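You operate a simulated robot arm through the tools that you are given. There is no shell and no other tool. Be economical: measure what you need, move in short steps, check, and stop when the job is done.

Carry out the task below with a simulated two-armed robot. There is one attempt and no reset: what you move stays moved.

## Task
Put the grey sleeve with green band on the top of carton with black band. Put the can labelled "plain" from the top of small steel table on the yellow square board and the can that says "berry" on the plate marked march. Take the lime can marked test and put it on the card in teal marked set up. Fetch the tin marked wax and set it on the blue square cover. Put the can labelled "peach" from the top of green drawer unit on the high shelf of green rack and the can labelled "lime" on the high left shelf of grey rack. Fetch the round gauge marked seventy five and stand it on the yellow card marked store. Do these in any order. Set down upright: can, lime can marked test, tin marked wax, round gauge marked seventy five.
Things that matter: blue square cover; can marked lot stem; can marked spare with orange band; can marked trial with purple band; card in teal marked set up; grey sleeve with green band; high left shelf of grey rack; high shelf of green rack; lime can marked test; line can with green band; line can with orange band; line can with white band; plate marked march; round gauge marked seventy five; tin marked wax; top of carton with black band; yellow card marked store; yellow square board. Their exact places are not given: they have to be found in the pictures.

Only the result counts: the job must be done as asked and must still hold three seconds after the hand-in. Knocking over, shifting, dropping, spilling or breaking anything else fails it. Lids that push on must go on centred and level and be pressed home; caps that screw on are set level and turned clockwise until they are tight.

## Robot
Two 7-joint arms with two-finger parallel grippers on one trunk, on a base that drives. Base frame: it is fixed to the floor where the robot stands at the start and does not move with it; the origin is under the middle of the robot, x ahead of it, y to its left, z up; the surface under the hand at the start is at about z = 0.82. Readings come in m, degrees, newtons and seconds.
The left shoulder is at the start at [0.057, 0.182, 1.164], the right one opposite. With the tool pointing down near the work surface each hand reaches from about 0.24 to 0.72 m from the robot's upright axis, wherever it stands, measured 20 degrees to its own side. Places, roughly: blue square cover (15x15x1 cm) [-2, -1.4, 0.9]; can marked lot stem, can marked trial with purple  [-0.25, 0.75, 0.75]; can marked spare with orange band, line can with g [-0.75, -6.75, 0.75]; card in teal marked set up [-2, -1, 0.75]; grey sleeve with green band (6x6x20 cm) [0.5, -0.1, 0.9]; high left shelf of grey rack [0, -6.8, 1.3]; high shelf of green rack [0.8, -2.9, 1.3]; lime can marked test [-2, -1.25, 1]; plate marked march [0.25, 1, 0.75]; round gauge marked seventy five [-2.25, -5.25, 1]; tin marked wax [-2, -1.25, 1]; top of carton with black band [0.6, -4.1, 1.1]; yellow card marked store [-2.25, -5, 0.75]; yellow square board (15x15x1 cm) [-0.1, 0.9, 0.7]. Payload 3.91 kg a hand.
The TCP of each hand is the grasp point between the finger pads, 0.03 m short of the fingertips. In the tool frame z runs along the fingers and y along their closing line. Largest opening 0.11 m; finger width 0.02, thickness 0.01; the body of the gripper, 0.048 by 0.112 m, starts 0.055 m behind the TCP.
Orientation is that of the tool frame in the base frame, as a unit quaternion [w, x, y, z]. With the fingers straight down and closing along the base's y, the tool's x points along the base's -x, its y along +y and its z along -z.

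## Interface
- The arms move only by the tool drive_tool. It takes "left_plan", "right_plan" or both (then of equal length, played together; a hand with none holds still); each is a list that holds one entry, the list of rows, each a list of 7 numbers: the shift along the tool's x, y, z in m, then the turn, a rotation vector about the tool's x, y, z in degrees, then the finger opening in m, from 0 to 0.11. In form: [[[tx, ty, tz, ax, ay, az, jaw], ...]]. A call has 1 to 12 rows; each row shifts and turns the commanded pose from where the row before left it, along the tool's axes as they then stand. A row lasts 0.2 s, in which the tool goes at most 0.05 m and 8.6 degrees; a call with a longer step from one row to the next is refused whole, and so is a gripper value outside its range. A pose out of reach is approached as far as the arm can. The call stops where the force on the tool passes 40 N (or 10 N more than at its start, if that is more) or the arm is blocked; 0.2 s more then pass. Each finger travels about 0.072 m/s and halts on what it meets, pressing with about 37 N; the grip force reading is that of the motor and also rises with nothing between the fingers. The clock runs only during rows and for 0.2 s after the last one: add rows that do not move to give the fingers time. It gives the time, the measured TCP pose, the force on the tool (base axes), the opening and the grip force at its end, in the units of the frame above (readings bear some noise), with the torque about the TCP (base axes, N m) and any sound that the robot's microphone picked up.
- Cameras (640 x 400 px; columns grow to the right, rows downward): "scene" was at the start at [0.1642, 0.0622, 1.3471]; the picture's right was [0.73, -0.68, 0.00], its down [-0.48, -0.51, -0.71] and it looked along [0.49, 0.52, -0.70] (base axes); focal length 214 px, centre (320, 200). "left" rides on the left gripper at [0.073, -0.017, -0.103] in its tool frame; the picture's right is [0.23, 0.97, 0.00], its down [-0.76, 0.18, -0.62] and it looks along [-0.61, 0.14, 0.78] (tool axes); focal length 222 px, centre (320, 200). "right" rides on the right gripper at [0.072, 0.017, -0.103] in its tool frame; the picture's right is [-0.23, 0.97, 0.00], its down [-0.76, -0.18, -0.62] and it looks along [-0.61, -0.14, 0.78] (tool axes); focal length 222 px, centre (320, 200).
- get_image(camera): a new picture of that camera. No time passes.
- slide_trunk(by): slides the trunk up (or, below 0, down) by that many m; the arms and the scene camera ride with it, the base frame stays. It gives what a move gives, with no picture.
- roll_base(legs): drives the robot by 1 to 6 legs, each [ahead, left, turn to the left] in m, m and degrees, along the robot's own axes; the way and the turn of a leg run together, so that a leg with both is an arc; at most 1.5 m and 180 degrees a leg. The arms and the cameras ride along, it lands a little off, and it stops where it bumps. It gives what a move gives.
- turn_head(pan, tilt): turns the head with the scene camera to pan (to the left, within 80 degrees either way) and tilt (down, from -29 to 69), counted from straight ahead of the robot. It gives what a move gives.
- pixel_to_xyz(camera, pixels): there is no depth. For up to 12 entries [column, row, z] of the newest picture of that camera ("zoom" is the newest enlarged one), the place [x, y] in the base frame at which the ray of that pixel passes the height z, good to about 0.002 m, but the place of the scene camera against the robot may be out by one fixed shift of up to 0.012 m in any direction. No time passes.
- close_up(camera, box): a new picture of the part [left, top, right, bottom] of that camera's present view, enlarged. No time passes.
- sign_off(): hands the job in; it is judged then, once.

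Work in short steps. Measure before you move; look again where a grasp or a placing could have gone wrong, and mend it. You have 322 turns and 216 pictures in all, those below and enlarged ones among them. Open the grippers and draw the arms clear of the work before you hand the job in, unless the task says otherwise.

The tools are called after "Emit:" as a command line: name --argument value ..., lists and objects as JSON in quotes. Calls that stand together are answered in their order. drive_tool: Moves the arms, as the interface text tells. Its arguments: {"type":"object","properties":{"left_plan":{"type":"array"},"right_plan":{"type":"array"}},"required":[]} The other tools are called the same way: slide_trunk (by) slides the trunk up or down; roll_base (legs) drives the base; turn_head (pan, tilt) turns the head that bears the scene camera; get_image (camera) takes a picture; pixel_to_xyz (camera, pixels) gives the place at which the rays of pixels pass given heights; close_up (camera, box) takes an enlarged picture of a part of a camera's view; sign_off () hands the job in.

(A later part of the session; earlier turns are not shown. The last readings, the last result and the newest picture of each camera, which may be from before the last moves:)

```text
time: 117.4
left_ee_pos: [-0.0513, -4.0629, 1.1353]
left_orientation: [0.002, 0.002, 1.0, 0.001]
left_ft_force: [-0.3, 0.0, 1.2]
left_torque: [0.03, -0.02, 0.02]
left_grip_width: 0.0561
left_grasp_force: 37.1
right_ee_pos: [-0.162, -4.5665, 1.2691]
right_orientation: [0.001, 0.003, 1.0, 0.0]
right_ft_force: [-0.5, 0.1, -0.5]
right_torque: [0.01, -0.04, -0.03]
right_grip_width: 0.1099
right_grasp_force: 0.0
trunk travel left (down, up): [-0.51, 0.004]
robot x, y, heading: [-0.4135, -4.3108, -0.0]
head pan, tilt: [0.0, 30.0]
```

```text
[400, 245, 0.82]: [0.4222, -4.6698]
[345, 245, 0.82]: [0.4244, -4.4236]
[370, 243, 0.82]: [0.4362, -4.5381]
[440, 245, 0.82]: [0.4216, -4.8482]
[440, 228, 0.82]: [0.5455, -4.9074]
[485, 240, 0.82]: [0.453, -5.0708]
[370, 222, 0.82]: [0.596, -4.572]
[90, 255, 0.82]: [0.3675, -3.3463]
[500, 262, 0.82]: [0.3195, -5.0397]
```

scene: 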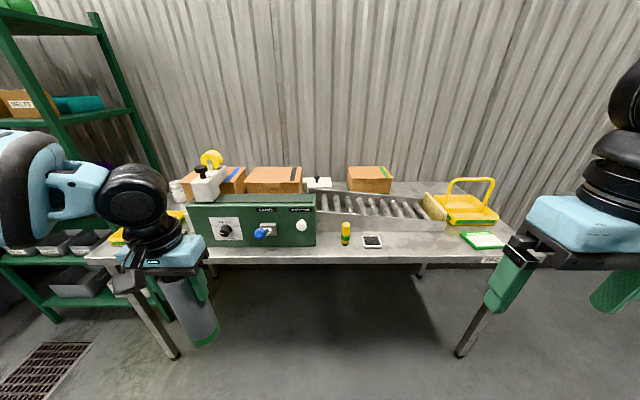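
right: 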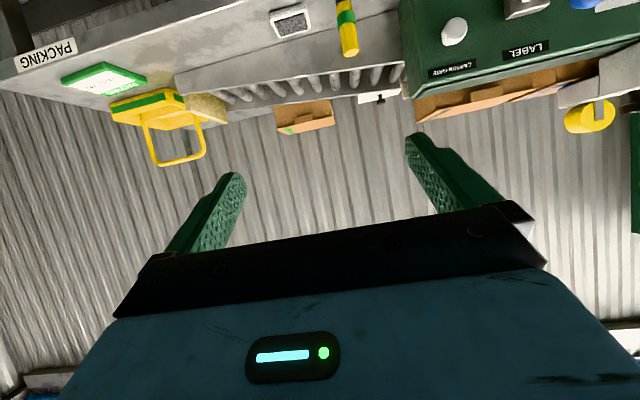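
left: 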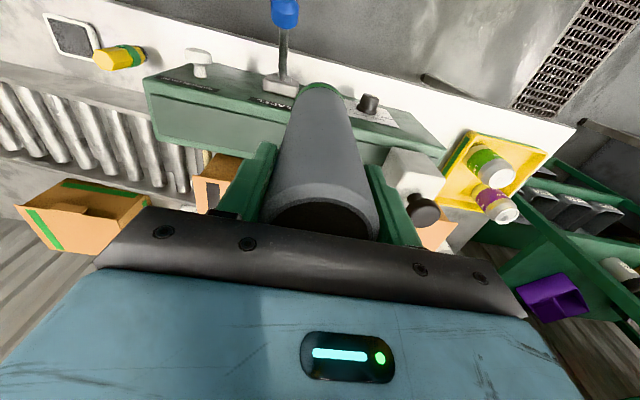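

Bench spot near (0.42,-4.75) is free (right of the ink pad). Move the base there, trunk down.

Emit:
roll_base --legs '[[0, -0.67, 0], [0.38, 0, 0]]'

Emit:
slide_trunk --by -0.085

Emit:
get_image --camera "left"

Emit:
get_image --camera "scene"

```text
time: 125.8
left_ee_pos: [0.3275, -4.7338, 1.1344]
left_orientation: [0.002, 0.001, 1.0, 0.0]
left_ft_force: [-0.1, 0.8, 0.3]
left_torque: [0.02, 0.0, -0.02]
left_grip_width: 0.0561
left_grasp_force: 36.7
right_ee_pos: [0.2172, -5.2367, 1.2693]
right_orientation: [-0.001, 0.001, 1.0, 0.0]
right_ft_force: [0.3, -0.8, 0.9]
right_torque: [0.0, 0.01, 0.0]
right_grip_width: 0.11
right_grasp_force: 0.1
trunk travel left (down, up): [-0.51, 0.004]
robot x, y, heading: [-0.0335, -4.9824, -0.2]
head pan, tilt: [0.0, 30.0]
```

```text
time: 127.0
left_ee_pos: [0.3275, -4.7333, 1.0505]
left_orientation: [0.002, 0.0, 1.0, 0.0]
left_ft_force: [0.3, -0.4, -0.3]
left_torque: [-0.02, -0.01, 0.0]
left_grip_width: 0.0561
left_grasp_force: 36.9
right_ee_pos: [0.2179, -5.236, 1.1841]
right_orientation: [0.001, 0.002, 1.0, 0.0]
right_ft_force: [0.3, 0.0, -0.4]
right_torque: [0.03, -0.03, 0.02]
right_grip_width: 0.1099
right_grasp_force: 0.0
trunk travel left (down, up): [-0.425, 0.089]
robot x, y, heading: [-0.0344, -4.9872, -0.1]
head pan, tilt: [0.0, 30.0]
```

```text
165 pictures are left
```

left: 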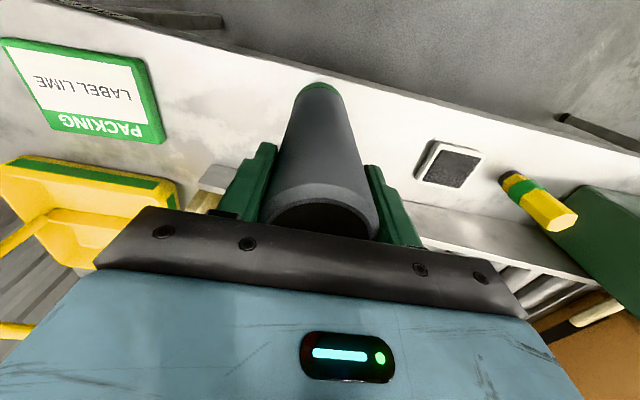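

```text
164 pictures are left
```

scene: 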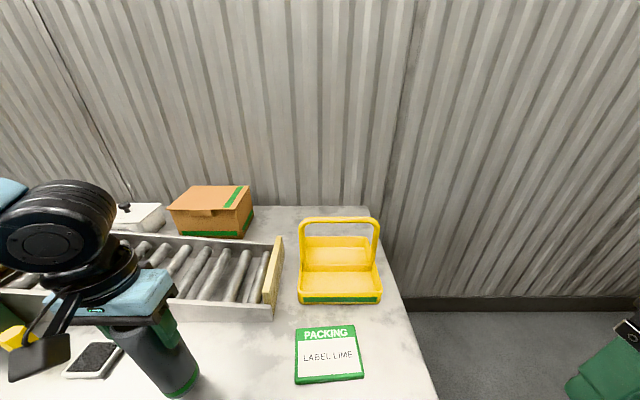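

Check the conveyor's front edge position and the space before setting the sleeve down.

Emit:
pixel_to_xyz --camera "scene" --pixels '[[250, 320, 0.82], [118, 352, 0.82], [120, 375, 0.82], [296, 330, 0.82], [296, 383, 0.82]]'

Emit:
pixel_to_xyz --camera "left" --pixels '[[400, 60, 0.82], [480, 155, 0.82], [150, 60, 0.82], [450, 215, 0.84]]'

```text
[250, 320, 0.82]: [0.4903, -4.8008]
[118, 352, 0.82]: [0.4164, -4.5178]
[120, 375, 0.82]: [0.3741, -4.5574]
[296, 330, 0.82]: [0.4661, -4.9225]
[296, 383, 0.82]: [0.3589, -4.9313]
```

```text
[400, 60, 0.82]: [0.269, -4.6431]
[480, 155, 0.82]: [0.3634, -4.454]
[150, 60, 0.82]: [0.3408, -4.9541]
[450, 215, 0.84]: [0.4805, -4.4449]
```

Move to (0.41,-4.74) and lower to just above the bench.

Emit:
drive_tool --left_plan '[[[-0.04, 0, 0, 0, 0, 0, 0.04], [-0.04, 0, 0, 0, 0, 0, 0.04], [0, 0, 0.03, 0, 0, 0, 0.04], [0, 0, 0.028, 0, 0, 0, 0.04], [0, 0, 0.006, 0, 0, 0, 0.04], [0, 0, 0, 0, 0, 0, 0.04]]]'

Emit:
get_image --camera "left"

```text
time: 128.0
left_ee_pos: [0.4114, -4.7353, 1.0098]
left_orientation: [0.011, 0.001, 1.0, -0.001]
left_ft_force: [-9.1, 3.0, 27.9]
left_torque: [0.35, 0.79, 0.03]
left_grip_width: 0.0562
left_grasp_force: 36.9
right_ee_pos: [0.2157, -5.2358, 1.1843]
right_orientation: [0.0, 0.002, 1.0, 0.0]
right_ft_force: [-0.1, 0.2, -0.3]
right_torque: [0.01, 0.01, 0.0]
right_grip_width: 0.1101
right_grasp_force: 0.0
trunk travel left (down, up): [-0.425, 0.089]
robot x, y, heading: [-0.0367, -4.9879, -0.3]
head pan, tilt: [0.0, 30.0]
stopped in row 4 (left hand): the force on the tool passed its limit at 101 N (the readings are from after the stop); the commanded pose is now the measured one
```

```text
163 pictures are left
```

left: 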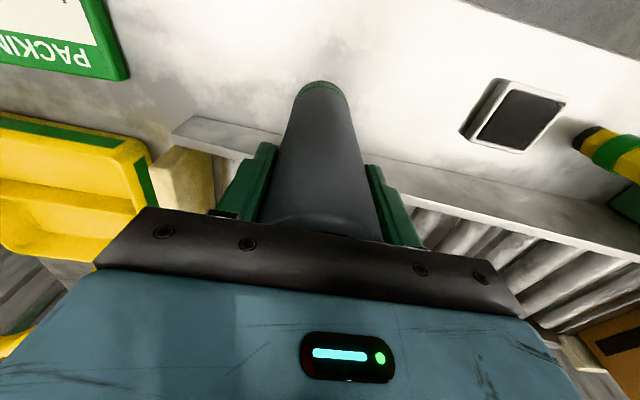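

Contact at TCP 1.010: bench is at ≈0.845. Open and rise off.

Emit:
drive_tool --left_plan '[[[0, 0, -0.003, 0, 0, 0, 0.05], [0, 0, 0, 0, 0, 0, 0.07], [0, 0, 0, 0, 0, 0, 0.09], [0, 0, 0, 0, 0, 0, 0.11], [0, 0, 0, 0, 0, 0, 0.11], [0, 0, -0.04, 0, 0, 0, 0.11], [0, 0, -0.04, 0, 0, 0, 0.11], [0, 0, -0.03, 0, 0, 0, 0.11]]]'

Emit:
get_image --camera "left"

```text
time: 129.8
left_ee_pos: [0.4106, -4.7352, 1.1191]
left_orientation: [0.009, 0.002, 1.0, -0.001]
left_ft_force: [-0.6, 0.2, -0.1]
left_torque: [-0.02, 0.04, -0.02]
left_grip_width: 0.1101
left_grasp_force: 0.0
right_ee_pos: [0.2174, -5.2371, 1.183]
right_orientation: [0.0, 0.002, 1.0, -0.001]
right_ft_force: [0.9, -0.4, -0.9]
right_torque: [0.02, 0.0, 0.0]
right_grip_width: 0.1099
right_grasp_force: 0.0
trunk travel left (down, up): [-0.425, 0.089]
robot x, y, heading: [-0.0337, -4.9809, -0.2]
head pan, tilt: [0.0, 30.0]
```

```text
162 pictures are left
```

left: 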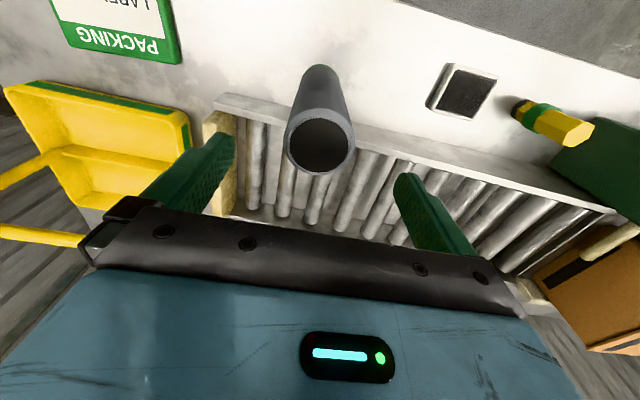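

Back the base 12 cm, pitch the left tool to 30° below horizontal, and lower to the pre-grasp.

Emit:
roll_base --legs '[[-0.12, 0, 0]]'

Emit:
drive_tool --left_plan '[[[0, 0, 0, 0, -8.57, 0, 0.11], [0, 0, 0, 0, -8.57, 0, 0.11], [0, 0, 0, 0, -8.57, 0, 0.11], [0, 0, 0, 0, -8.57, 0, 0.11], [0, 0, 0, 0, -8.57, 0, 0.11], [0, 0, 0, 0, -8.57, 0, 0.11], [0, 0, 0, 0, -8.57, 0, 0.11], [0, 0, 0, 0, 0, 0, 0.11]]]'

Emit:
get_image --camera "left"

```text
time: 131.0
left_ee_pos: [0.2925, -4.7349, 1.1178]
left_orientation: [0.009, 0.002, 1.0, 0.0]
left_ft_force: [-0.9, 0.2, 0.3]
left_torque: [0.0, 0.02, -0.01]
left_grip_width: 0.1101
left_grasp_force: 0.1
right_ee_pos: [0.0992, -5.2363, 1.1838]
right_orientation: [0.0, 0.002, 1.0, 0.0]
right_ft_force: [-0.3, 0.2, 0.4]
right_torque: [-0.02, 0.02, 0.01]
right_grip_width: 0.1099
right_grasp_force: 0.0
trunk travel left (down, up): [-0.425, 0.089]
robot x, y, heading: [-0.1493, -4.9845, -0.4]
head pan, tilt: [0.0, 30.0]
```

```text
time: 132.8
left_ee_pos: [0.3217, -4.7344, 1.1264]
left_orientation: [0.508, 0.0, 0.862, -0.002]
left_ft_force: [0.0, 0.1, -0.2]
left_torque: [-0.02, 0.0, -0.01]
left_grip_width: 0.11
left_grasp_force: 0.1
left hand out of reach, approached as far as the arm can: row 6, 7
right_ee_pos: [0.0986, -5.236, 1.1839]
right_orientation: [0.0, 0.002, 1.0, 0.0]
right_ft_force: [0.0, -0.1, 0.0]
right_torque: [-0.01, 0.03, -0.03]
right_grip_width: 0.11
right_grasp_force: 0.1
trunk travel left (down, up): [-0.425, 0.089]
robot x, y, heading: [-0.1558, -4.9822, -0.2]
head pan, tilt: [0.0, 30.0]
```

```text
161 pictures are left
```

left: 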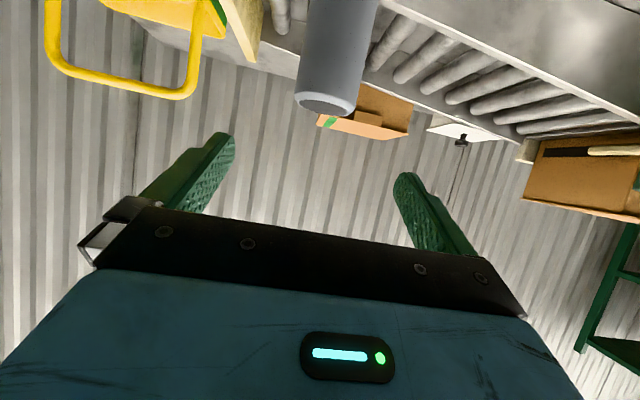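

Back 6 cm more and lower to the pre-grasp height.

Emit:
roll_base --legs '[[-0.06, 0, 0]]'

Emit:
drive_tool --left_plan '[[[0.0243, 0, 0.0263, 0, 0, 0, 0.11], [0.0243, 0, 0.0263, 0, 0, 0, 0.11], [0.0243, 0, 0.0263, 0, 0, 0, 0.11], [0.0243, 0, 0.0263, 0, 0, 0, 0.11], [0, 0, 0, 0, 0, 0, 0.11]]]'

Emit:
get_image --camera "left"

```text
time: 133.8
left_ee_pos: [0.2623, -4.7338, 1.1262]
left_orientation: [0.507, 0.001, 0.862, -0.002]
left_ft_force: [0.2, 0.0, 0.7]
left_torque: [-0.01, -0.01, 0.01]
left_grip_width: 0.11
left_grasp_force: 0.1
right_ee_pos: [0.0413, -5.2348, 1.1836]
right_orientation: [0.0, 0.002, 1.0, -0.001]
right_ft_force: [0.1, 0.1, 0.2]
right_torque: [-0.02, 0.01, 0.0]
right_grip_width: 0.1103
right_grasp_force: 0.1
trunk travel left (down, up): [-0.425, 0.089]
robot x, y, heading: [-0.2053, -4.9855, -0.2]
head pan, tilt: [0.0, 30.0]
```

```text
time: 135.0
left_ee_pos: [0.3073, -4.7346, 0.9881]
left_orientation: [0.507, 0.0, 0.862, -0.001]
left_ft_force: [0.5, 0.1, 0.7]
left_torque: [0.0, -0.01, 0.02]
left_grip_width: 0.1104
left_grasp_force: 0.1
right_ee_pos: [0.0399, -5.2362, 1.1847]
right_orientation: [0.0, 0.002, 1.0, -0.001]
right_ft_force: [0.2, 0.4, 0.2]
right_torque: [-0.02, -0.02, 0.0]
right_grip_width: 0.1098
right_grasp_force: 0.2
trunk travel left (down, up): [-0.425, 0.089]
robot x, y, heading: [-0.2148, -4.9841, -0.3]
head pan, tilt: [0.0, 30.0]
```

```text
160 pictures are left
```

left: 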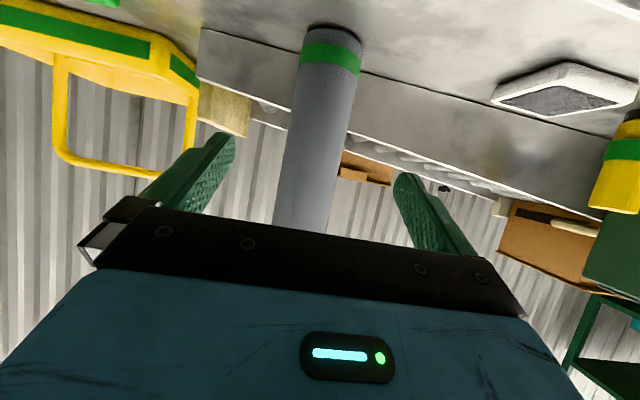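

Aligned. Advance 0.118 along the tool and grip; then lift.

Emit:
pixel_to_xyz --camera "left" --pixels '[[336, 27, 0.845], [335, 45, 0.86]]'

Emit:
drive_tool --left_plan '[[[0, 0, 0.04, 0, 0, 0, 0.11], [0, 0, 0.04, 0, 0, 0, 0.11], [0, 0, 0.038, 0, 0, 0, 0.11], [0, 0, 0, 0, 0, 0, 0.08], [0, 0, 0, 0, 0, 0, 0.05], [0, 0, 0, 0, 0, 0, 0.04], [0, 0, 0, 0, 0, 0, 0.04]]]'

Emit:
get_image --camera "left"

```text
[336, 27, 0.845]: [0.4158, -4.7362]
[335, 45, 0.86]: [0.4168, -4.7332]
```

```text
time: 136.6
left_ee_pos: [0.41, -4.7349, 0.9318]
left_orientation: [0.507, 0.001, 0.862, -0.001]
left_ft_force: [0.6, 0.2, 0.7]
left_torque: [-0.04, -0.04, -0.01]
left_grip_width: 0.0561
left_grasp_force: 36.3
right_ee_pos: [0.0419, -5.235, 1.1841]
right_orientation: [0.001, 0.002, 1.0, 0.0]
right_ft_force: [-0.9, 0.1, 0.0]
right_torque: [-0.03, -0.01, 0.02]
right_grip_width: 0.1099
right_grasp_force: 0.0
trunk travel left (down, up): [-0.425, 0.089]
robot x, y, heading: [-0.2125, -4.9858, 0.0]
head pan, tilt: [0.0, 30.0]
```

```text
159 pictures are left
```

left: 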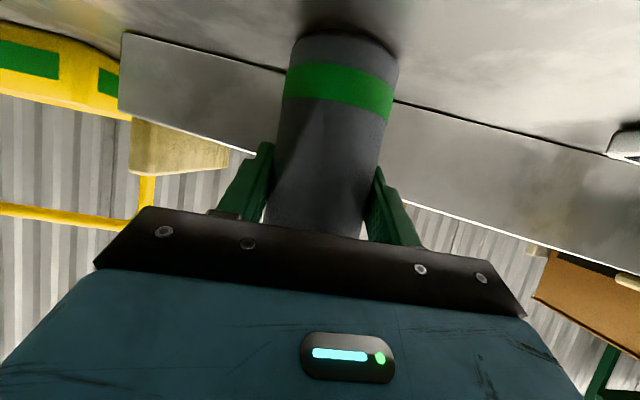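

Gripped at 8.7 cm above its base. Lift 20 cm, trunk up, back the base off.

Emit:
drive_tool --left_plan '[[[-0.035, 0, -0.0193, 0, 0, 0, 0.04], [-0.035, 0, -0.0193, 0, 0, 0, 0.04], [-0.035, 0, -0.0193, 0, 0, 0, 0.04], [-0.035, 0, -0.0193, 0, 0, 0, 0.04], [-0.035, 0, -0.0193, 0, 0, 0, 0.04], [0, 0, 0, 0, 0, 0, 0.04]]]'

Emit:
slide_trunk --by 0.085

Emit:
roll_base --legs '[[-0.25, 0, 0], [0, 0.62, 0.3]]'

Emit:
get_image --camera "scene"

```text
time: 138.0
left_ee_pos: [0.4107, -4.7351, 1.1308]
left_orientation: [0.506, 0.001, 0.862, -0.001]
left_ft_force: [-0.3, -0.9, 0.4]
left_torque: [-0.04, 0.0, -0.03]
left_grip_width: 0.0564
left_grasp_force: 36.4
right_ee_pos: [0.0416, -5.2354, 1.183]
right_orientation: [-0.001, 0.002, 1.0, 0.0]
right_ft_force: [0.5, -0.4, 0.7]
right_torque: [0.01, 0.01, 0.02]
right_grip_width: 0.11
right_grasp_force: 0.0
trunk travel left (down, up): [-0.425, 0.089]
robot x, y, heading: [-0.2115, -4.981, -0.4]
head pan, tilt: [0.0, 30.0]
```

```text
time: 139.2
left_ee_pos: [0.412, -4.7344, 1.2139]
left_orientation: [0.506, 0.001, 0.863, -0.001]
left_ft_force: [-0.7, 0.6, -0.2]
left_torque: [-0.01, -0.03, -0.02]
left_grip_width: 0.0558
left_grasp_force: 37.1
right_ee_pos: [0.0416, -5.2347, 1.2686]
right_orientation: [-0.002, 0.002, 1.0, -0.001]
right_ft_force: [0.8, 0.1, -0.6]
right_torque: [-0.04, 0.02, -0.03]
right_grip_width: 0.11
right_grasp_force: 0.0
trunk travel left (down, up): [-0.51, 0.004]
robot x, y, heading: [-0.2132, -4.9842, -0.3]
head pan, tilt: [0.0, 30.0]
```

```text
time: 146.4
left_ee_pos: [0.1626, -4.121, 1.2174]
left_orientation: [0.506, 0.001, 0.862, -0.001]
left_ft_force: [-0.5, 0.4, -0.6]
left_torque: [0.03, 0.0, -0.02]
left_grip_width: 0.0564
left_grasp_force: 37.6
right_ee_pos: [-0.2065, -4.6227, 1.2684]
right_orientation: [0.0, 0.001, 1.0, 0.0]
right_ft_force: [0.6, 1.0, -0.1]
right_torque: [-0.01, 0.0, 0.0]
right_grip_width: 0.1098
right_grasp_force: 0.1
trunk travel left (down, up): [-0.51, 0.004]
robot x, y, heading: [-0.4603, -4.3659, 0.1]
head pan, tilt: [0.0, 30.0]
```

```text
158 pictures are left
```

scene: 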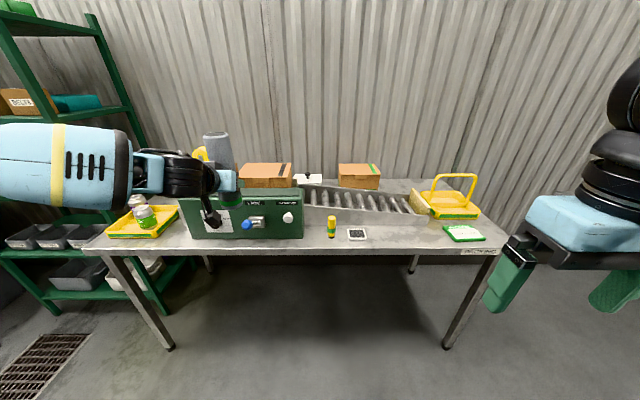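

Sleeve base at z≈1.13, y≈-4.12. Drive forward 0.38 m to bring it over the carton.

Emit:
roll_base --legs '[[0.38, 0, 0]]'

Emit:
get_image --camera "left"

Emit:
get_image --camera "scene"

```text
time: 148.9
left_ee_pos: [0.5416, -4.122, 1.2174]
left_orientation: [0.508, 0.001, 0.862, -0.002]
left_ft_force: [-0.8, -0.8, -0.6]
left_torque: [-0.01, 0.0, 0.0]
left_grip_width: 0.0559
left_grasp_force: 37.2
right_ee_pos: [0.1725, -4.622, 1.2693]
right_orientation: [0.0, 0.001, 1.0, 0.0]
right_ft_force: [0.2, 0.8, 0.2]
right_torque: [0.02, 0.05, 0.0]
right_grip_width: 0.1099
right_grasp_force: 0.1
trunk travel left (down, up): [-0.51, 0.004]
robot x, y, heading: [-0.0781, -4.3668, -0.3]
head pan, tilt: [0.0, 30.0]
```

```text
157 pictures are left
```

left: 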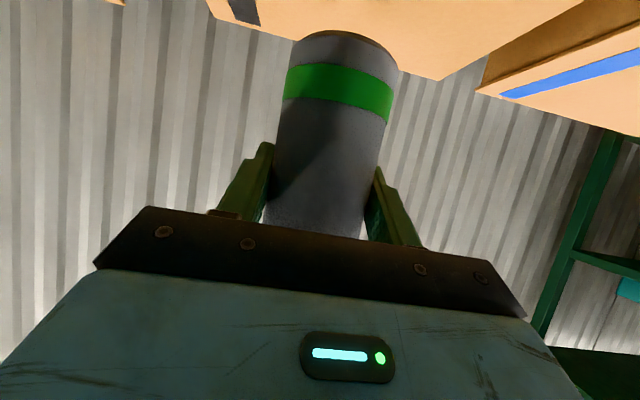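

```text
156 pictures are left
```

scene: 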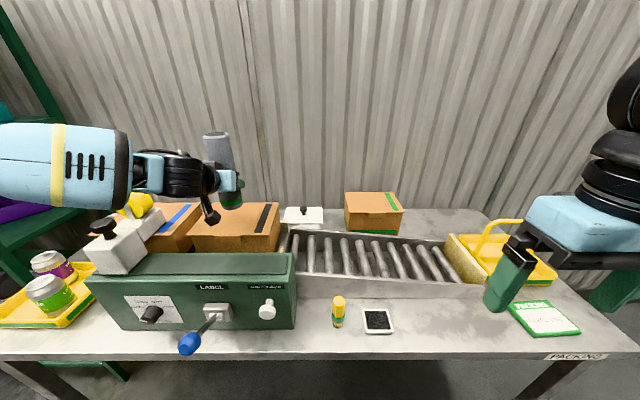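

Verify with the wrist camera: carton's back edge (260,30)–(440,80).

Emit:
pixel_to_xyz --camera "left" --pixels '[[440, 80, 1.1], [262, 30, 1.1], [215, 18, 1.1], [440, 80, 1.08]]'

Emit:
pixel_to_xyz --camera "scene" --pixels '[[277, 204, 1.1], [207, 202, 1.1], [277, 245, 1.1], [188, 236, 1.1], [277, 204, 1.08], [277, 245, 1.08]]'

```text
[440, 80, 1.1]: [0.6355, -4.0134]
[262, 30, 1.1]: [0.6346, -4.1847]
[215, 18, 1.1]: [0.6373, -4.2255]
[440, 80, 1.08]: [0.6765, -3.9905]
```

```text
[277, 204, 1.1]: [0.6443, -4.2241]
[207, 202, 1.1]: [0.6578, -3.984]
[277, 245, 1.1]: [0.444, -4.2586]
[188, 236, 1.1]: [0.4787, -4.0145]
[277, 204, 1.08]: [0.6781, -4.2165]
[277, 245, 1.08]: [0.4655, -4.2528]
```

Sleeve is within 1 cm of the carton's centre. Lower gently.

Emit:
drive_tool --left_plan '[[[0.0105, 0, 0.0058, 0, 0, 0, 0.04], [0.007, 0, 0.0039, 0, 0, 0, 0.04], [0.0035, 0, 0.0019, 0, 0, 0, 0.04], [0, 0, 0, 0, 0, 0, 0.04]]]'

Emit:
get_image --camera "left"

```text
time: 149.9
left_ee_pos: [0.5418, -4.1216, 1.1924]
left_orientation: [0.507, 0.0, 0.862, -0.001]
left_ft_force: [0.5, 0.1, -0.1]
left_torque: [0.01, 0.02, 0.02]
left_grip_width: 0.0561
left_grasp_force: 37.4
right_ee_pos: [0.1717, -4.622, 1.2699]
right_orientation: [0.0, 0.001, 1.0, 0.0]
right_ft_force: [0.2, 0.5, -0.1]
right_torque: [0.01, -0.02, -0.01]
right_grip_width: 0.1101
right_grasp_force: 0.0
trunk travel left (down, up): [-0.51, 0.004]
robot x, y, heading: [-0.0794, -4.3694, -0.0]
head pan, tilt: [0.0, 30.0]
```

```text
155 pictures are left
```

left: 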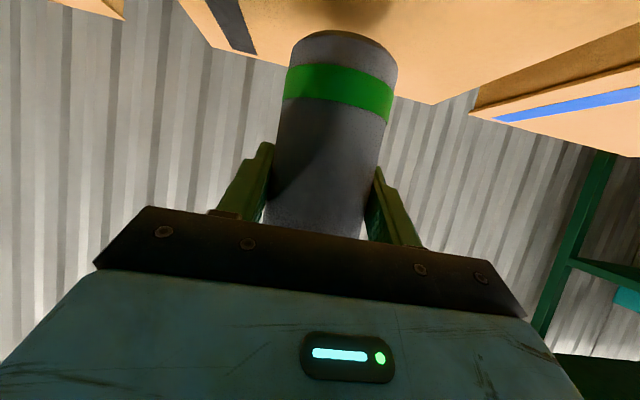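

No contact yet; lower 9 mm more in small steps.

Emit:
drive_tool --left_plan '[[[0.0026, 0, 0.0015, 0, 0, 0, 0.04], [0.0026, 0, 0.0015, 0, 0, 0, 0.04], [0.0026, 0, 0.0015, 0, 0, 0, 0.04]]]'

Emit:
pixel_to_xyz --camera "left" --pixels '[[432, 104, 1.1], [432, 104, 1.09], [432, 104, 1.08]]'

```text
time: 150.7
left_ee_pos: [0.5429, -4.1213, 1.1829]
left_orientation: [0.507, 0.001, 0.862, -0.002]
left_ft_force: [-0.8, -0.2, -0.8]
left_torque: [0.0, 0.02, 0.0]
left_grip_width: 0.0562
left_grasp_force: 36.8
right_ee_pos: [0.1729, -4.6221, 1.2683]
right_orientation: [0.0, 0.002, 1.0, 0.0]
right_ft_force: [0.2, 0.1, 0.8]
right_torque: [0.03, -0.02, -0.03]
right_grip_width: 0.1098
right_grasp_force: 0.1
trunk travel left (down, up): [-0.51, 0.004]
robot x, y, heading: [-0.084, -4.3688, -0.1]
head pan, tilt: [0.0, 30.0]
```

```text
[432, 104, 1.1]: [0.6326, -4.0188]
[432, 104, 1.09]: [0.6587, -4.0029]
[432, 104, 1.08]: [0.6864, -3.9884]
```

Still no contact; continue 9 mm.

Emit:
drive_tool --left_plan '[[[0.0026, 0, 0.0015, 0, 0, 0, 0.04], [0.0026, 0, 0.0015, 0, 0, 0, 0.04], [0.0026, 0, 0.0015, 0, 0, 0, 0.04]]]'

Emit:
get_image --camera "left"

```text
time: 151.5
left_ee_pos: [0.5413, -4.1209, 1.1752]
left_orientation: [0.508, -0.001, 0.861, -0.001]
left_ft_force: [-0.1, -0.8, 0.0]
left_torque: [0.03, 0.0, 0.0]
left_grip_width: 0.0563
left_grasp_force: 36.6
right_ee_pos: [0.173, -4.6214, 1.268]
right_orientation: [0.0, 0.001, 1.0, 0.0]
right_ft_force: [0.3, 0.9, 0.4]
right_torque: [-0.04, 0.02, 0.01]
right_grip_width: 0.1098
right_grasp_force: 0.0
trunk travel left (down, up): [-0.51, 0.004]
robot x, y, heading: [-0.0807, -4.3702, -0.2]
head pan, tilt: [0.0, 30.0]
```

```text
154 pictures are left
```

left: 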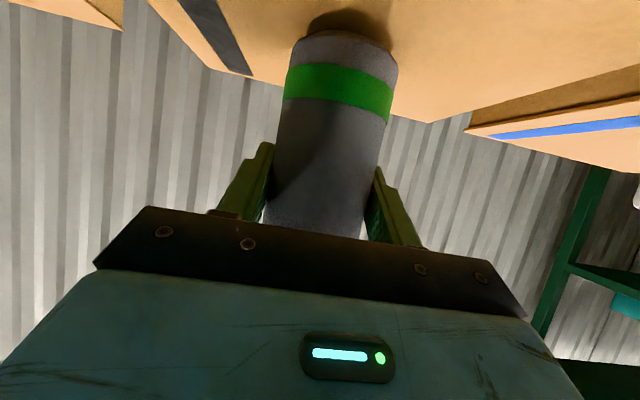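

A shadow gap is still visible; continue 12 mm.

Emit:
drive_tool --left_plan '[[[0.0026, 0, 0.0015, 0, 0, 0, 0.04], [0.0026, 0, 0.0015, 0, 0, 0, 0.04], [0.0026, 0, 0.0015, 0, 0, 0, 0.04], [0.0026, 0, 0.0015, 0, 0, 0, 0.04]]]'

Emit:
get_image --camera "left"

```text
time: 152.5
left_ee_pos: [0.5424, -4.1218, 1.165]
left_orientation: [0.51, 0.001, 0.86, -0.001]
left_ft_force: [-1.0, 0.9, 6.8]
left_torque: [0.05, 0.04, -0.03]
left_grip_width: 0.0562
left_grasp_force: 36.9
right_ee_pos: [0.1709, -4.6222, 1.2694]
right_orientation: [0.0, 0.002, 1.0, 0.0]
right_ft_force: [0.3, 0.1, -0.2]
right_torque: [-0.02, 0.03, 0.02]
right_grip_width: 0.1101
right_grasp_force: 0.0
trunk travel left (down, up): [-0.51, 0.004]
robot x, y, heading: [-0.0826, -4.366, -0.1]
head pan, tilt: [0.0, 30.0]
```

```text
153 pictures are left
```

left: 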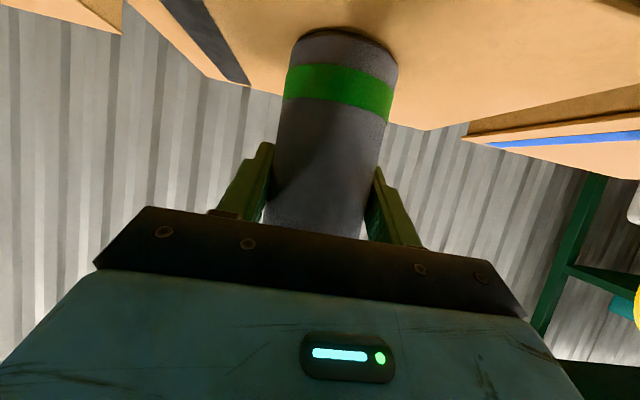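

Contact (6.8 N). Open and withdraw along the tool axis.

Emit:
drive_tool --left_plan '[[[0, 0, 0, 0, 0, 0, 0.06], [0, 0, 0, 0, 0, 0, 0.08], [0, 0, 0, 0, 0, 0, 0.1], [0, 0, 0, 0, 0, 0, 0.11], [0, 0, 0, 0, 0, 0, 0.11], [0, 0, -0.04, 0, 0, 0, 0.11], [0, 0, -0.04, 0, 0, 0, 0.11], [0, 0, -0.04, 0, 0, 0, 0.11]]]'

Emit:
roll_base --legs '[[-0.38, 0, 0]]'

Emit:
get_image --camera "scene"

```text
time: 154.3
left_ee_pos: [0.4353, -4.1217, 1.2214]
left_orientation: [0.507, 0.001, 0.862, -0.002]
left_ft_force: [-0.4, -0.8, -0.7]
left_torque: [-0.01, 0.0, 0.03]
left_grip_width: 0.1099
left_grasp_force: 0.1
right_ee_pos: [0.1714, -4.6215, 1.27]
right_orientation: [0.002, 0.002, 1.0, 0.0]
right_ft_force: [-0.4, -0.6, -0.3]
right_torque: [0.04, 0.01, 0.01]
right_grip_width: 0.1101
right_grasp_force: 0.0
trunk travel left (down, up): [-0.51, 0.004]
robot x, y, heading: [-0.0815, -4.3679, -0.0]
head pan, tilt: [0.0, 30.0]
```

```text
time: 156.7
left_ee_pos: [0.059, -4.1206, 1.2206]
left_orientation: [0.507, 0.001, 0.862, -0.001]
left_ft_force: [0.6, 0.5, 0.0]
left_torque: [-0.04, -0.03, 0.0]
left_grip_width: 0.1099
left_grasp_force: 0.1
right_ee_pos: [-0.2063, -4.6214, 1.2689]
right_orientation: [-0.001, 0.002, 1.0, 0.0]
right_ft_force: [-0.7, 0.3, 0.3]
right_torque: [0.01, -0.04, 0.0]
right_grip_width: 0.1103
right_grasp_force: 0.0
trunk travel left (down, up): [-0.51, 0.004]
robot x, y, heading: [-0.4555, -4.37, -0.4]
head pan, tilt: [0.0, 30.0]
```

```text
152 pictures are left
```

scene: 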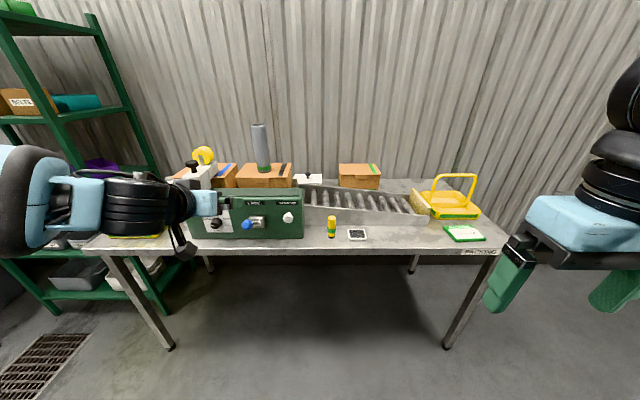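

Sleeve done. Turn to face the far end wall (grey rack and green drawers) and look.

Emit:
roll_base --legs '[[0, 0, -90], [1.1, 0, 0]]'

Emit:
turn_head --pan 0 --tilt 15

Emit:
get_image --camera "scene"

```text
time: 166.0
left_ee_pos: [-0.1954, -5.9726, 1.2209]
left_orientation: [0.36, 0.606, 0.612, -0.358]
left_ft_force: [-0.2, -0.1, -0.2]
left_torque: [-0.02, -0.01, 0.02]
left_grip_width: 0.1102
left_grasp_force: 0.0
right_ee_pos: [-0.7002, -5.7138, 1.2683]
right_orientation: [-0.001, 0.704, 0.71, 0.0]
right_ft_force: [0.1, 0.1, -1.0]
right_torque: [0.02, 0.01, 0.02]
right_grip_width: 0.1102
right_grasp_force: 0.0
trunk travel left (down, up): [-0.51, 0.004]
robot x, y, heading: [-0.4487, -5.457, -89.6]
head pan, tilt: [0.0, 30.0]
```

```text
time: 166.8
left_ee_pos: [-0.1954, -5.9725, 1.2208]
left_orientation: [0.36, 0.606, 0.613, -0.357]
left_ft_force: [-0.3, 0.3, -0.2]
left_torque: [0.0, -0.02, 0.03]
left_grip_width: 0.1101
left_grasp_force: 0.1
right_ee_pos: [-0.6999, -5.7139, 1.2693]
right_orientation: [0.0, 0.704, 0.71, 0.0]
right_ft_force: [-0.2, -0.1, -1.4]
right_torque: [-0.02, 0.0, -0.01]
right_grip_width: 0.11
right_grasp_force: 0.1
trunk travel left (down, up): [-0.51, 0.004]
robot x, y, heading: [-0.4457, -5.4575, -89.6]
head pan, tilt: [0.0, 15.0]
```

```text
151 pictures are left
```

scene: 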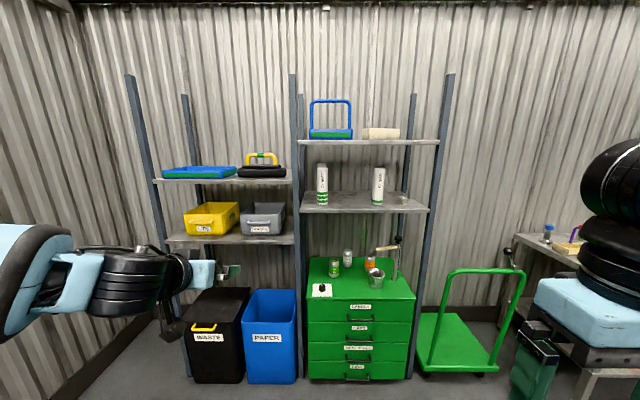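

Zoom on the drawer top and on the left bay's shelves.

Emit:
close_up --camera "scene" --box '[300, 235, 430, 310]'

Emit:
close_up --camera "scene" --box '[130, 90, 450, 260]'

Emit:
pixel_to_xyz --camera "scene" --pixels '[[155, 180, 1.3], [292, 182, 1.3], [292, 182, 1.25], [300, 140, 1.5], [438, 140, 1.5], [305, 210, 1.15], [428, 208, 1.15], [307, 302, 0.7], [415, 298, 0.7], [308, 258, 0.7]]'

```text
4.92 times, centred on (365, 272) of scene
```

zoom: 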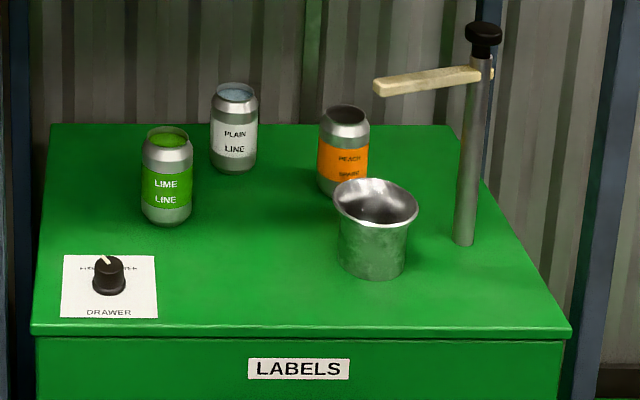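

```text
2.00 times, centred on (290, 175) of scene
```

zoom: 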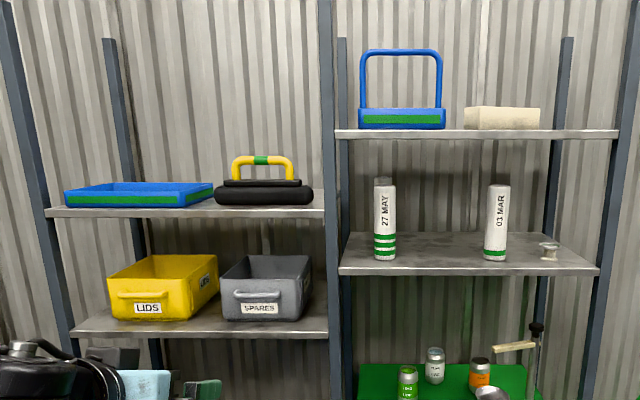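

```text
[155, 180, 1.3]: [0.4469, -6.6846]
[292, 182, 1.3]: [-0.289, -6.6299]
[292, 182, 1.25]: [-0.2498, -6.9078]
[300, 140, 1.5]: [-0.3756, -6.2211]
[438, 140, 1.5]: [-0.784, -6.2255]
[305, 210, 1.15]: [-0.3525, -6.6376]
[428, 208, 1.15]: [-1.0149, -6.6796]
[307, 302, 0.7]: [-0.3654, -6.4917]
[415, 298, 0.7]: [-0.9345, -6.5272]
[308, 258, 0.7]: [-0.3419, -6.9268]
```

Lime (green) and peach "spare" (orange) identified; the high left shelf holds a tray and toolbox, so free room must be found. Go closer and look again.

Emit:
roll_base --legs '[[0.25, 0, 0]]'

Emit:
turn_head --pan 15 --tilt 15

Emit:
get_image --camera "scene"

Emit:
get_image --camera "left"

```text
time: 168.7
left_ee_pos: [-0.1943, -6.2272, 1.2209]
left_orientation: [0.36, 0.607, 0.612, -0.358]
left_ft_force: [0.2, 0.1, -0.6]
left_torque: [-0.03, 0.02, 0.01]
left_grip_width: 0.11
left_grasp_force: 0.2
right_ee_pos: [-0.6976, -5.9657, 1.2684]
right_orientation: [0.0, 0.705, 0.71, 0.0]
right_ft_force: [-0.7, 0.2, -0.4]
right_torque: [-0.02, 0.01, 0.06]
right_grip_width: 0.1099
right_grasp_force: 0.1
trunk travel left (down, up): [-0.51, 0.004]
robot x, y, heading: [-0.445, -5.7141, -89.5]
head pan, tilt: [0.0, 15.0]
```

```text
time: 169.4
left_ee_pos: [-0.1947, -6.2266, 1.2209]
left_orientation: [0.361, 0.605, 0.613, -0.357]
left_ft_force: [0.3, -0.1, 0.0]
left_torque: [-0.01, -0.01, -0.01]
left_grip_width: 0.11
left_grasp_force: 0.1
right_ee_pos: [-0.6972, -5.967, 1.2692]
right_orientation: [0.0, 0.705, 0.709, 0.0]
right_ft_force: [0.9, 0.7, -0.4]
right_torque: [-0.03, 0.02, 0.02]
right_grip_width: 0.1101
right_grasp_force: 0.0
trunk travel left (down, up): [-0.51, 0.004]
robot x, y, heading: [-0.4466, -5.7116, -89.4]
head pan, tilt: [15.0, 15.0]
```

```text
148 pictures are left
```

scene: 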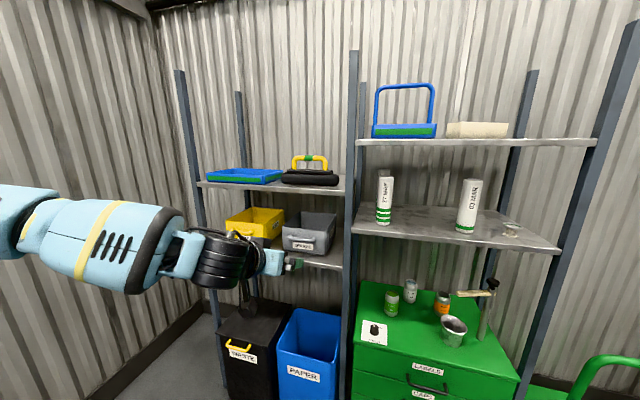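

```text
147 pictures are left
```

left: 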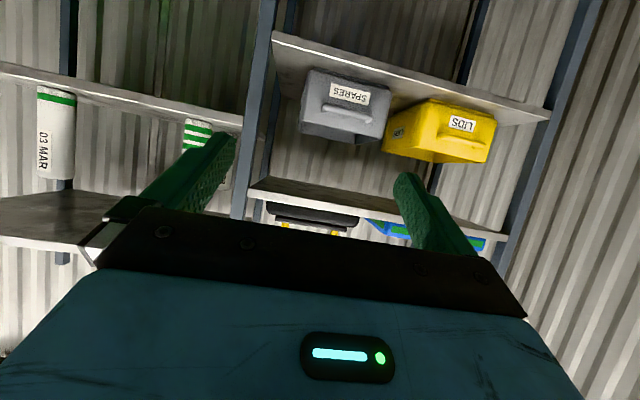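

Raise the left hand so that its camera overlooks the high left shelf.

Emit:
drive_tool --left_plan '[[[-0.035, 0, -0.0193, 0, 0, 0, 0.11], [-0.035, 0, -0.0193, 0, 0, 0, 0.11], [-0.035, 0, -0.0193, 0, 0, 0, 0.11], [-0.035, 0, -0.0193, 0, 0, 0, 0.11], [-0.035, 0, -0.0193, 0, 0, 0, 0.11], [-0.035, 0, -0.0193, 0, 0, 0, 0.11], [0, 0, 0, 0, 0, 0, 0.11]]]'

Emit:
get_image --camera "left"

```text
time: 171.0
left_ee_pos: [-0.1917, -6.2266, 1.4607]
left_orientation: [0.359, 0.607, 0.613, -0.357]
left_ft_force: [-0.2, -0.5, 0.2]
left_torque: [-0.01, 0.03, -0.01]
left_grip_width: 0.1101
left_grasp_force: 0.1
right_ee_pos: [-0.6966, -5.966, 1.2677]
right_orientation: [-0.001, 0.705, 0.71, 0.0]
right_ft_force: [0.4, 0.2, -0.9]
right_torque: [0.0, 0.0, 0.0]
right_grip_width: 0.1101
right_grasp_force: 0.1
trunk travel left (down, up): [-0.51, 0.004]
robot x, y, heading: [-0.4407, -5.7124, -89.4]
head pan, tilt: [15.0, 15.0]
```

```text
146 pictures are left
```

left: 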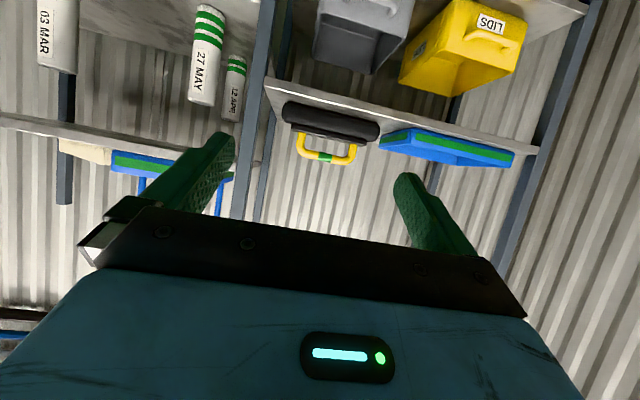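

Zoom into the shelf area of this view.

Emit:
close_up --camera "left" --box '[240, 60, 560, 210]'

```text
2.00 times, centred on (400, 135) of left
```

zoom: 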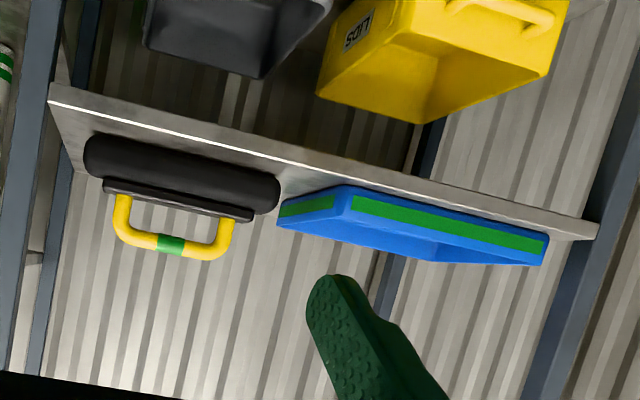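

Measure shelf edge and objects at a few heights, from this zoom and from the scene picture.

Emit:
pixel_to_xyz --camera "zoom" --pixels '[[50, 88, 1.3], [597, 226, 1.3], [50, 88, 1.27], [597, 226, 1.27], [350, 190, 1.3], [550, 238, 1.3], [278, 222, 1.3], [90, 135, 1.3], [280, 185, 1.3], [72, 150, 1.3], [548, 262, 1.35], [278, 205, 1.3]]'

Emit:
pixel_to_xyz --camera "scene" --pixels '[[347, 188, 1.3], [197, 184, 1.3], [347, 188, 1.27], [197, 184, 1.27], [347, 188, 1.33], [197, 184, 1.33]]'

```text
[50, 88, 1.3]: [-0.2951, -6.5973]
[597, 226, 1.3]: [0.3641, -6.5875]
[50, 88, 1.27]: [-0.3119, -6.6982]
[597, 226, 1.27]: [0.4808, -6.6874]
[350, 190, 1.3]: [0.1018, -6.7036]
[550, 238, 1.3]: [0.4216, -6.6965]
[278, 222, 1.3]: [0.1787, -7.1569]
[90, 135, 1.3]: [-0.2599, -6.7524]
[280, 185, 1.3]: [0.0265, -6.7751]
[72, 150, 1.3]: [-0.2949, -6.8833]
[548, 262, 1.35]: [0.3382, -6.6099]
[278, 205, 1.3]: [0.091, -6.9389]
```

```text
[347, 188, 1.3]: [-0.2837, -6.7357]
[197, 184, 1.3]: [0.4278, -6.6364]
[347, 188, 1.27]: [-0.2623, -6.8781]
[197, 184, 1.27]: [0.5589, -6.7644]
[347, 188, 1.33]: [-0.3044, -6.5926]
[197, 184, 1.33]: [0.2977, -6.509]
```

Geometry is too grazing; raise the hand more for a steeper view.

Emit:
drive_tool --left_plan '[[[-0.035, 0, -0.0193, 0, 0, 0, 0.11], [-0.035, 0, -0.0193, 0, 0, 0, 0.11], [-0.035, 0, -0.0193, 0, 0, 0, 0.11], [-0.035, 0, -0.0193, 0, 0, 0, 0.11], [-0.035, 0, -0.0193, 0, 0, 0, 0.11], [0, 0, 0, 0, 0, 0, 0.11]]]'

Emit:
close_up --camera "left" --box '[230, 40, 590, 240]'

```text
time: 172.4
left_ee_pos: [-0.1924, -6.2284, 1.6006]
left_orientation: [0.36, 0.606, 0.613, -0.357]
left_ft_force: [-0.2, 0.0, -0.1]
left_torque: [-0.03, 0.0, 0.01]
left_grip_width: 0.1099
left_grasp_force: 0.0
left hand out of reach, approached as far as the arm can: row 4, 5
right_ee_pos: [-0.6966, -5.9672, 1.2685]
right_orientation: [0.0, 0.705, 0.71, 0.0]
right_ft_force: [-0.3, -0.8, -0.5]
right_torque: [-0.02, 0.0, 0.01]
right_grip_width: 0.11
right_grasp_force: 0.0
trunk travel left (down, up): [-0.51, 0.004]
robot x, y, heading: [-0.4468, -5.7118, -89.2]
head pan, tilt: [15.0, 15.0]
```

```text
1.78 times, centred on (410, 140) of left
```

zoom: 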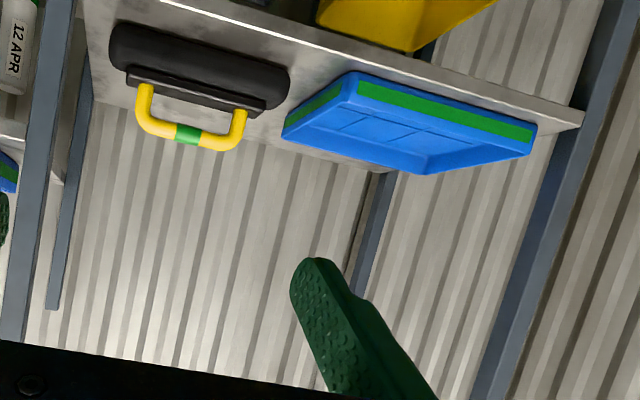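

Better. Measure edges again at two heights from this view.

Emit:
pixel_to_xyz --camera "zoom" --pixels '[[165, 2, 1.3], [583, 118, 1.3], [165, 2, 1.28], [583, 118, 1.28], [165, 2, 1.32], [345, 88, 1.3], [284, 138, 1.3], [90, 95, 1.3], [385, 172, 1.3], [270, 117, 1.3], [110, 60, 1.3], [288, 95, 1.3]]'

```text
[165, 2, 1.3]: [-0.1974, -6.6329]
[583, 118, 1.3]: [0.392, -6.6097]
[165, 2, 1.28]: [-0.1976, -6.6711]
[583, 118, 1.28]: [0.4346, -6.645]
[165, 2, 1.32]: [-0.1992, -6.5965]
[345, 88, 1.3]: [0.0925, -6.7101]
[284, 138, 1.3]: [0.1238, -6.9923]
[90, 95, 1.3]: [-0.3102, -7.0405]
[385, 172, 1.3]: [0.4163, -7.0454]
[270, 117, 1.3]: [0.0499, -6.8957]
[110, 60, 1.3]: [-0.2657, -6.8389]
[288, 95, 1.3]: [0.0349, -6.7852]
```

Shelf is at z≈1.288, front y≈-6.635, back ≈-7.05. Measure the near faces of toolbox and tray for the free front strip.

Emit:
pixel_to_xyz --camera "zoom" --pixels '[[125, 22, 1.29], [200, 45, 1.29], [285, 68, 1.29], [355, 72, 1.34], [355, 90, 1.29], [536, 130, 1.29], [536, 122, 1.34], [400, 95, 1.34], [450, 75, 1.29]]'

Emit:
close_up --camera "left" --box '[270, 30, 430, 130]'

```text
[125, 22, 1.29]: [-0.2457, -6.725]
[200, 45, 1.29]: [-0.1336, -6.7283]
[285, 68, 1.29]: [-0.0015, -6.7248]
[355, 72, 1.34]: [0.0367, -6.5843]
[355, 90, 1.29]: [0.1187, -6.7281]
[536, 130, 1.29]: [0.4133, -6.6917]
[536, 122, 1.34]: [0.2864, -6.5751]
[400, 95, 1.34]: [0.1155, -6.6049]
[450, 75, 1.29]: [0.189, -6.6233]
```

```text
4.00 times, centred on (350, 80) of left
```

zoom: 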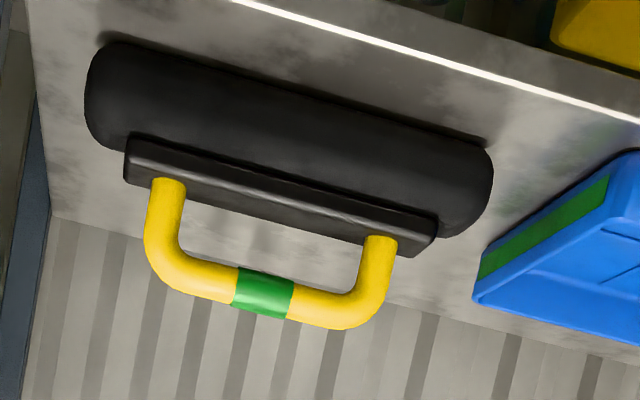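

Front strip is ~8.5 cm deep; the spot x≈0.05 between toolbox and tray works for a can at y≈-6.68. Now lower the hand and trunk for the drawer-top cans and look.

Emit:
drive_tool --left_plan '[[[0.035, 0, 0.0193, 0, 0, 0, 0.11], [0.035, 0, 0.0193, 0, 0, 0, 0.11], [0.035, 0, 0.0193, 0, 0, 0, 0.11], [0.035, 0, 0.0193, 0, 0, 0, 0.11], [0.035, 0, 0.0193, 0, 0, 0, 0.11], [0.035, 0, 0.0193, 0, 0, 0, 0.11], [0.035, 0, 0.0193, 0, 0, 0, 0.11], [0.035, 0, 0.0193, 0, 0, 0, 0.11], [0.035, 0, 0.0193, 0, 0, 0, 0.11], [0.035, 0, 0.0193, 0, 0, 0, 0.11]]]'

Emit:
slide_trunk --by -0.28

Emit:
turn_head --pan 0 --tilt 25

Emit:
get_image --camera "left"

Emit:
get_image --camera "scene"

```text
time: 174.6
left_ee_pos: [-0.1935, -6.2273, 1.2003]
left_orientation: [0.361, 0.605, 0.612, -0.358]
left_ft_force: [-0.1, -0.5, 0.0]
left_torque: [0.04, 0.0, -0.02]
left_grip_width: 0.11
left_grasp_force: 0.0
right_ee_pos: [-0.6975, -5.9679, 1.2692]
right_orientation: [0.0, 0.705, 0.71, 0.0]
right_ft_force: [-0.5, 0.2, -1.0]
right_torque: [0.06, 0.03, -0.01]
right_grip_width: 0.11
right_grasp_force: 0.1
trunk travel left (down, up): [-0.51, 0.004]
robot x, y, heading: [-0.4463, -5.7109, -89.5]
head pan, tilt: [15.0, 15.0]
```

```text
time: 177.4
left_ee_pos: [-0.1943, -6.227, 0.9214]
left_orientation: [0.36, 0.606, 0.612, -0.358]
left_ft_force: [0.1, -0.1, 0.2]
left_torque: [-0.03, 0.02, 0.0]
left_grip_width: 0.1099
left_grasp_force: 0.0
right_ee_pos: [-0.6972, -5.9662, 0.9894]
right_orientation: [0.0, 0.705, 0.709, 0.0]
right_ft_force: [0.4, -0.1, 0.5]
right_torque: [-0.03, 0.01, 0.0]
right_grip_width: 0.1098
right_grasp_force: 0.0
trunk travel left (down, up): [-0.23, 0.284]
robot x, y, heading: [-0.448, -5.708, -89.4]
head pan, tilt: [15.0, 15.0]
```

```text
time: 178.2
left_ee_pos: [-0.1941, -6.2266, 0.9195]
left_orientation: [0.36, 0.606, 0.612, -0.358]
left_ft_force: [0.4, -0.5, -0.4]
left_torque: [-0.02, -0.04, -0.03]
left_grip_width: 0.1099
left_grasp_force: 0.0
right_ee_pos: [-0.6961, -5.9666, 0.9886]
right_orientation: [-0.001, 0.705, 0.71, 0.0]
right_ft_force: [-0.5, -0.1, -1.1]
right_torque: [-0.02, 0.03, 0.02]
right_grip_width: 0.11
right_grasp_force: 0.0
trunk travel left (down, up): [-0.23, 0.284]
robot x, y, heading: [-0.4447, -5.7116, -89.6]
head pan, tilt: [0.0, 25.0]
```

```text
142 pictures are left
```

left: 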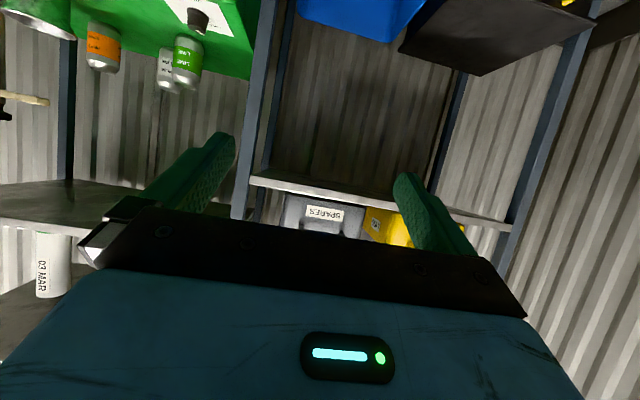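

```text
141 pictures are left
```

scene: 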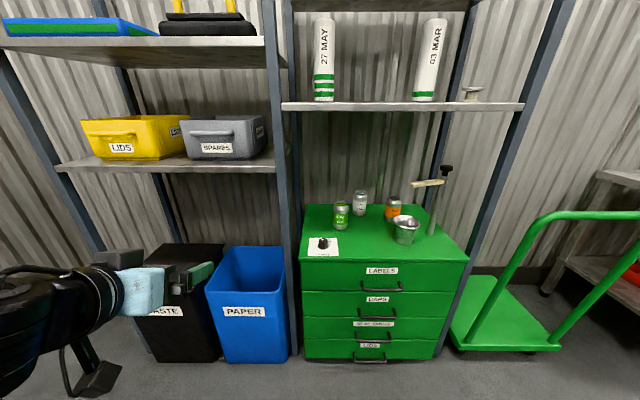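

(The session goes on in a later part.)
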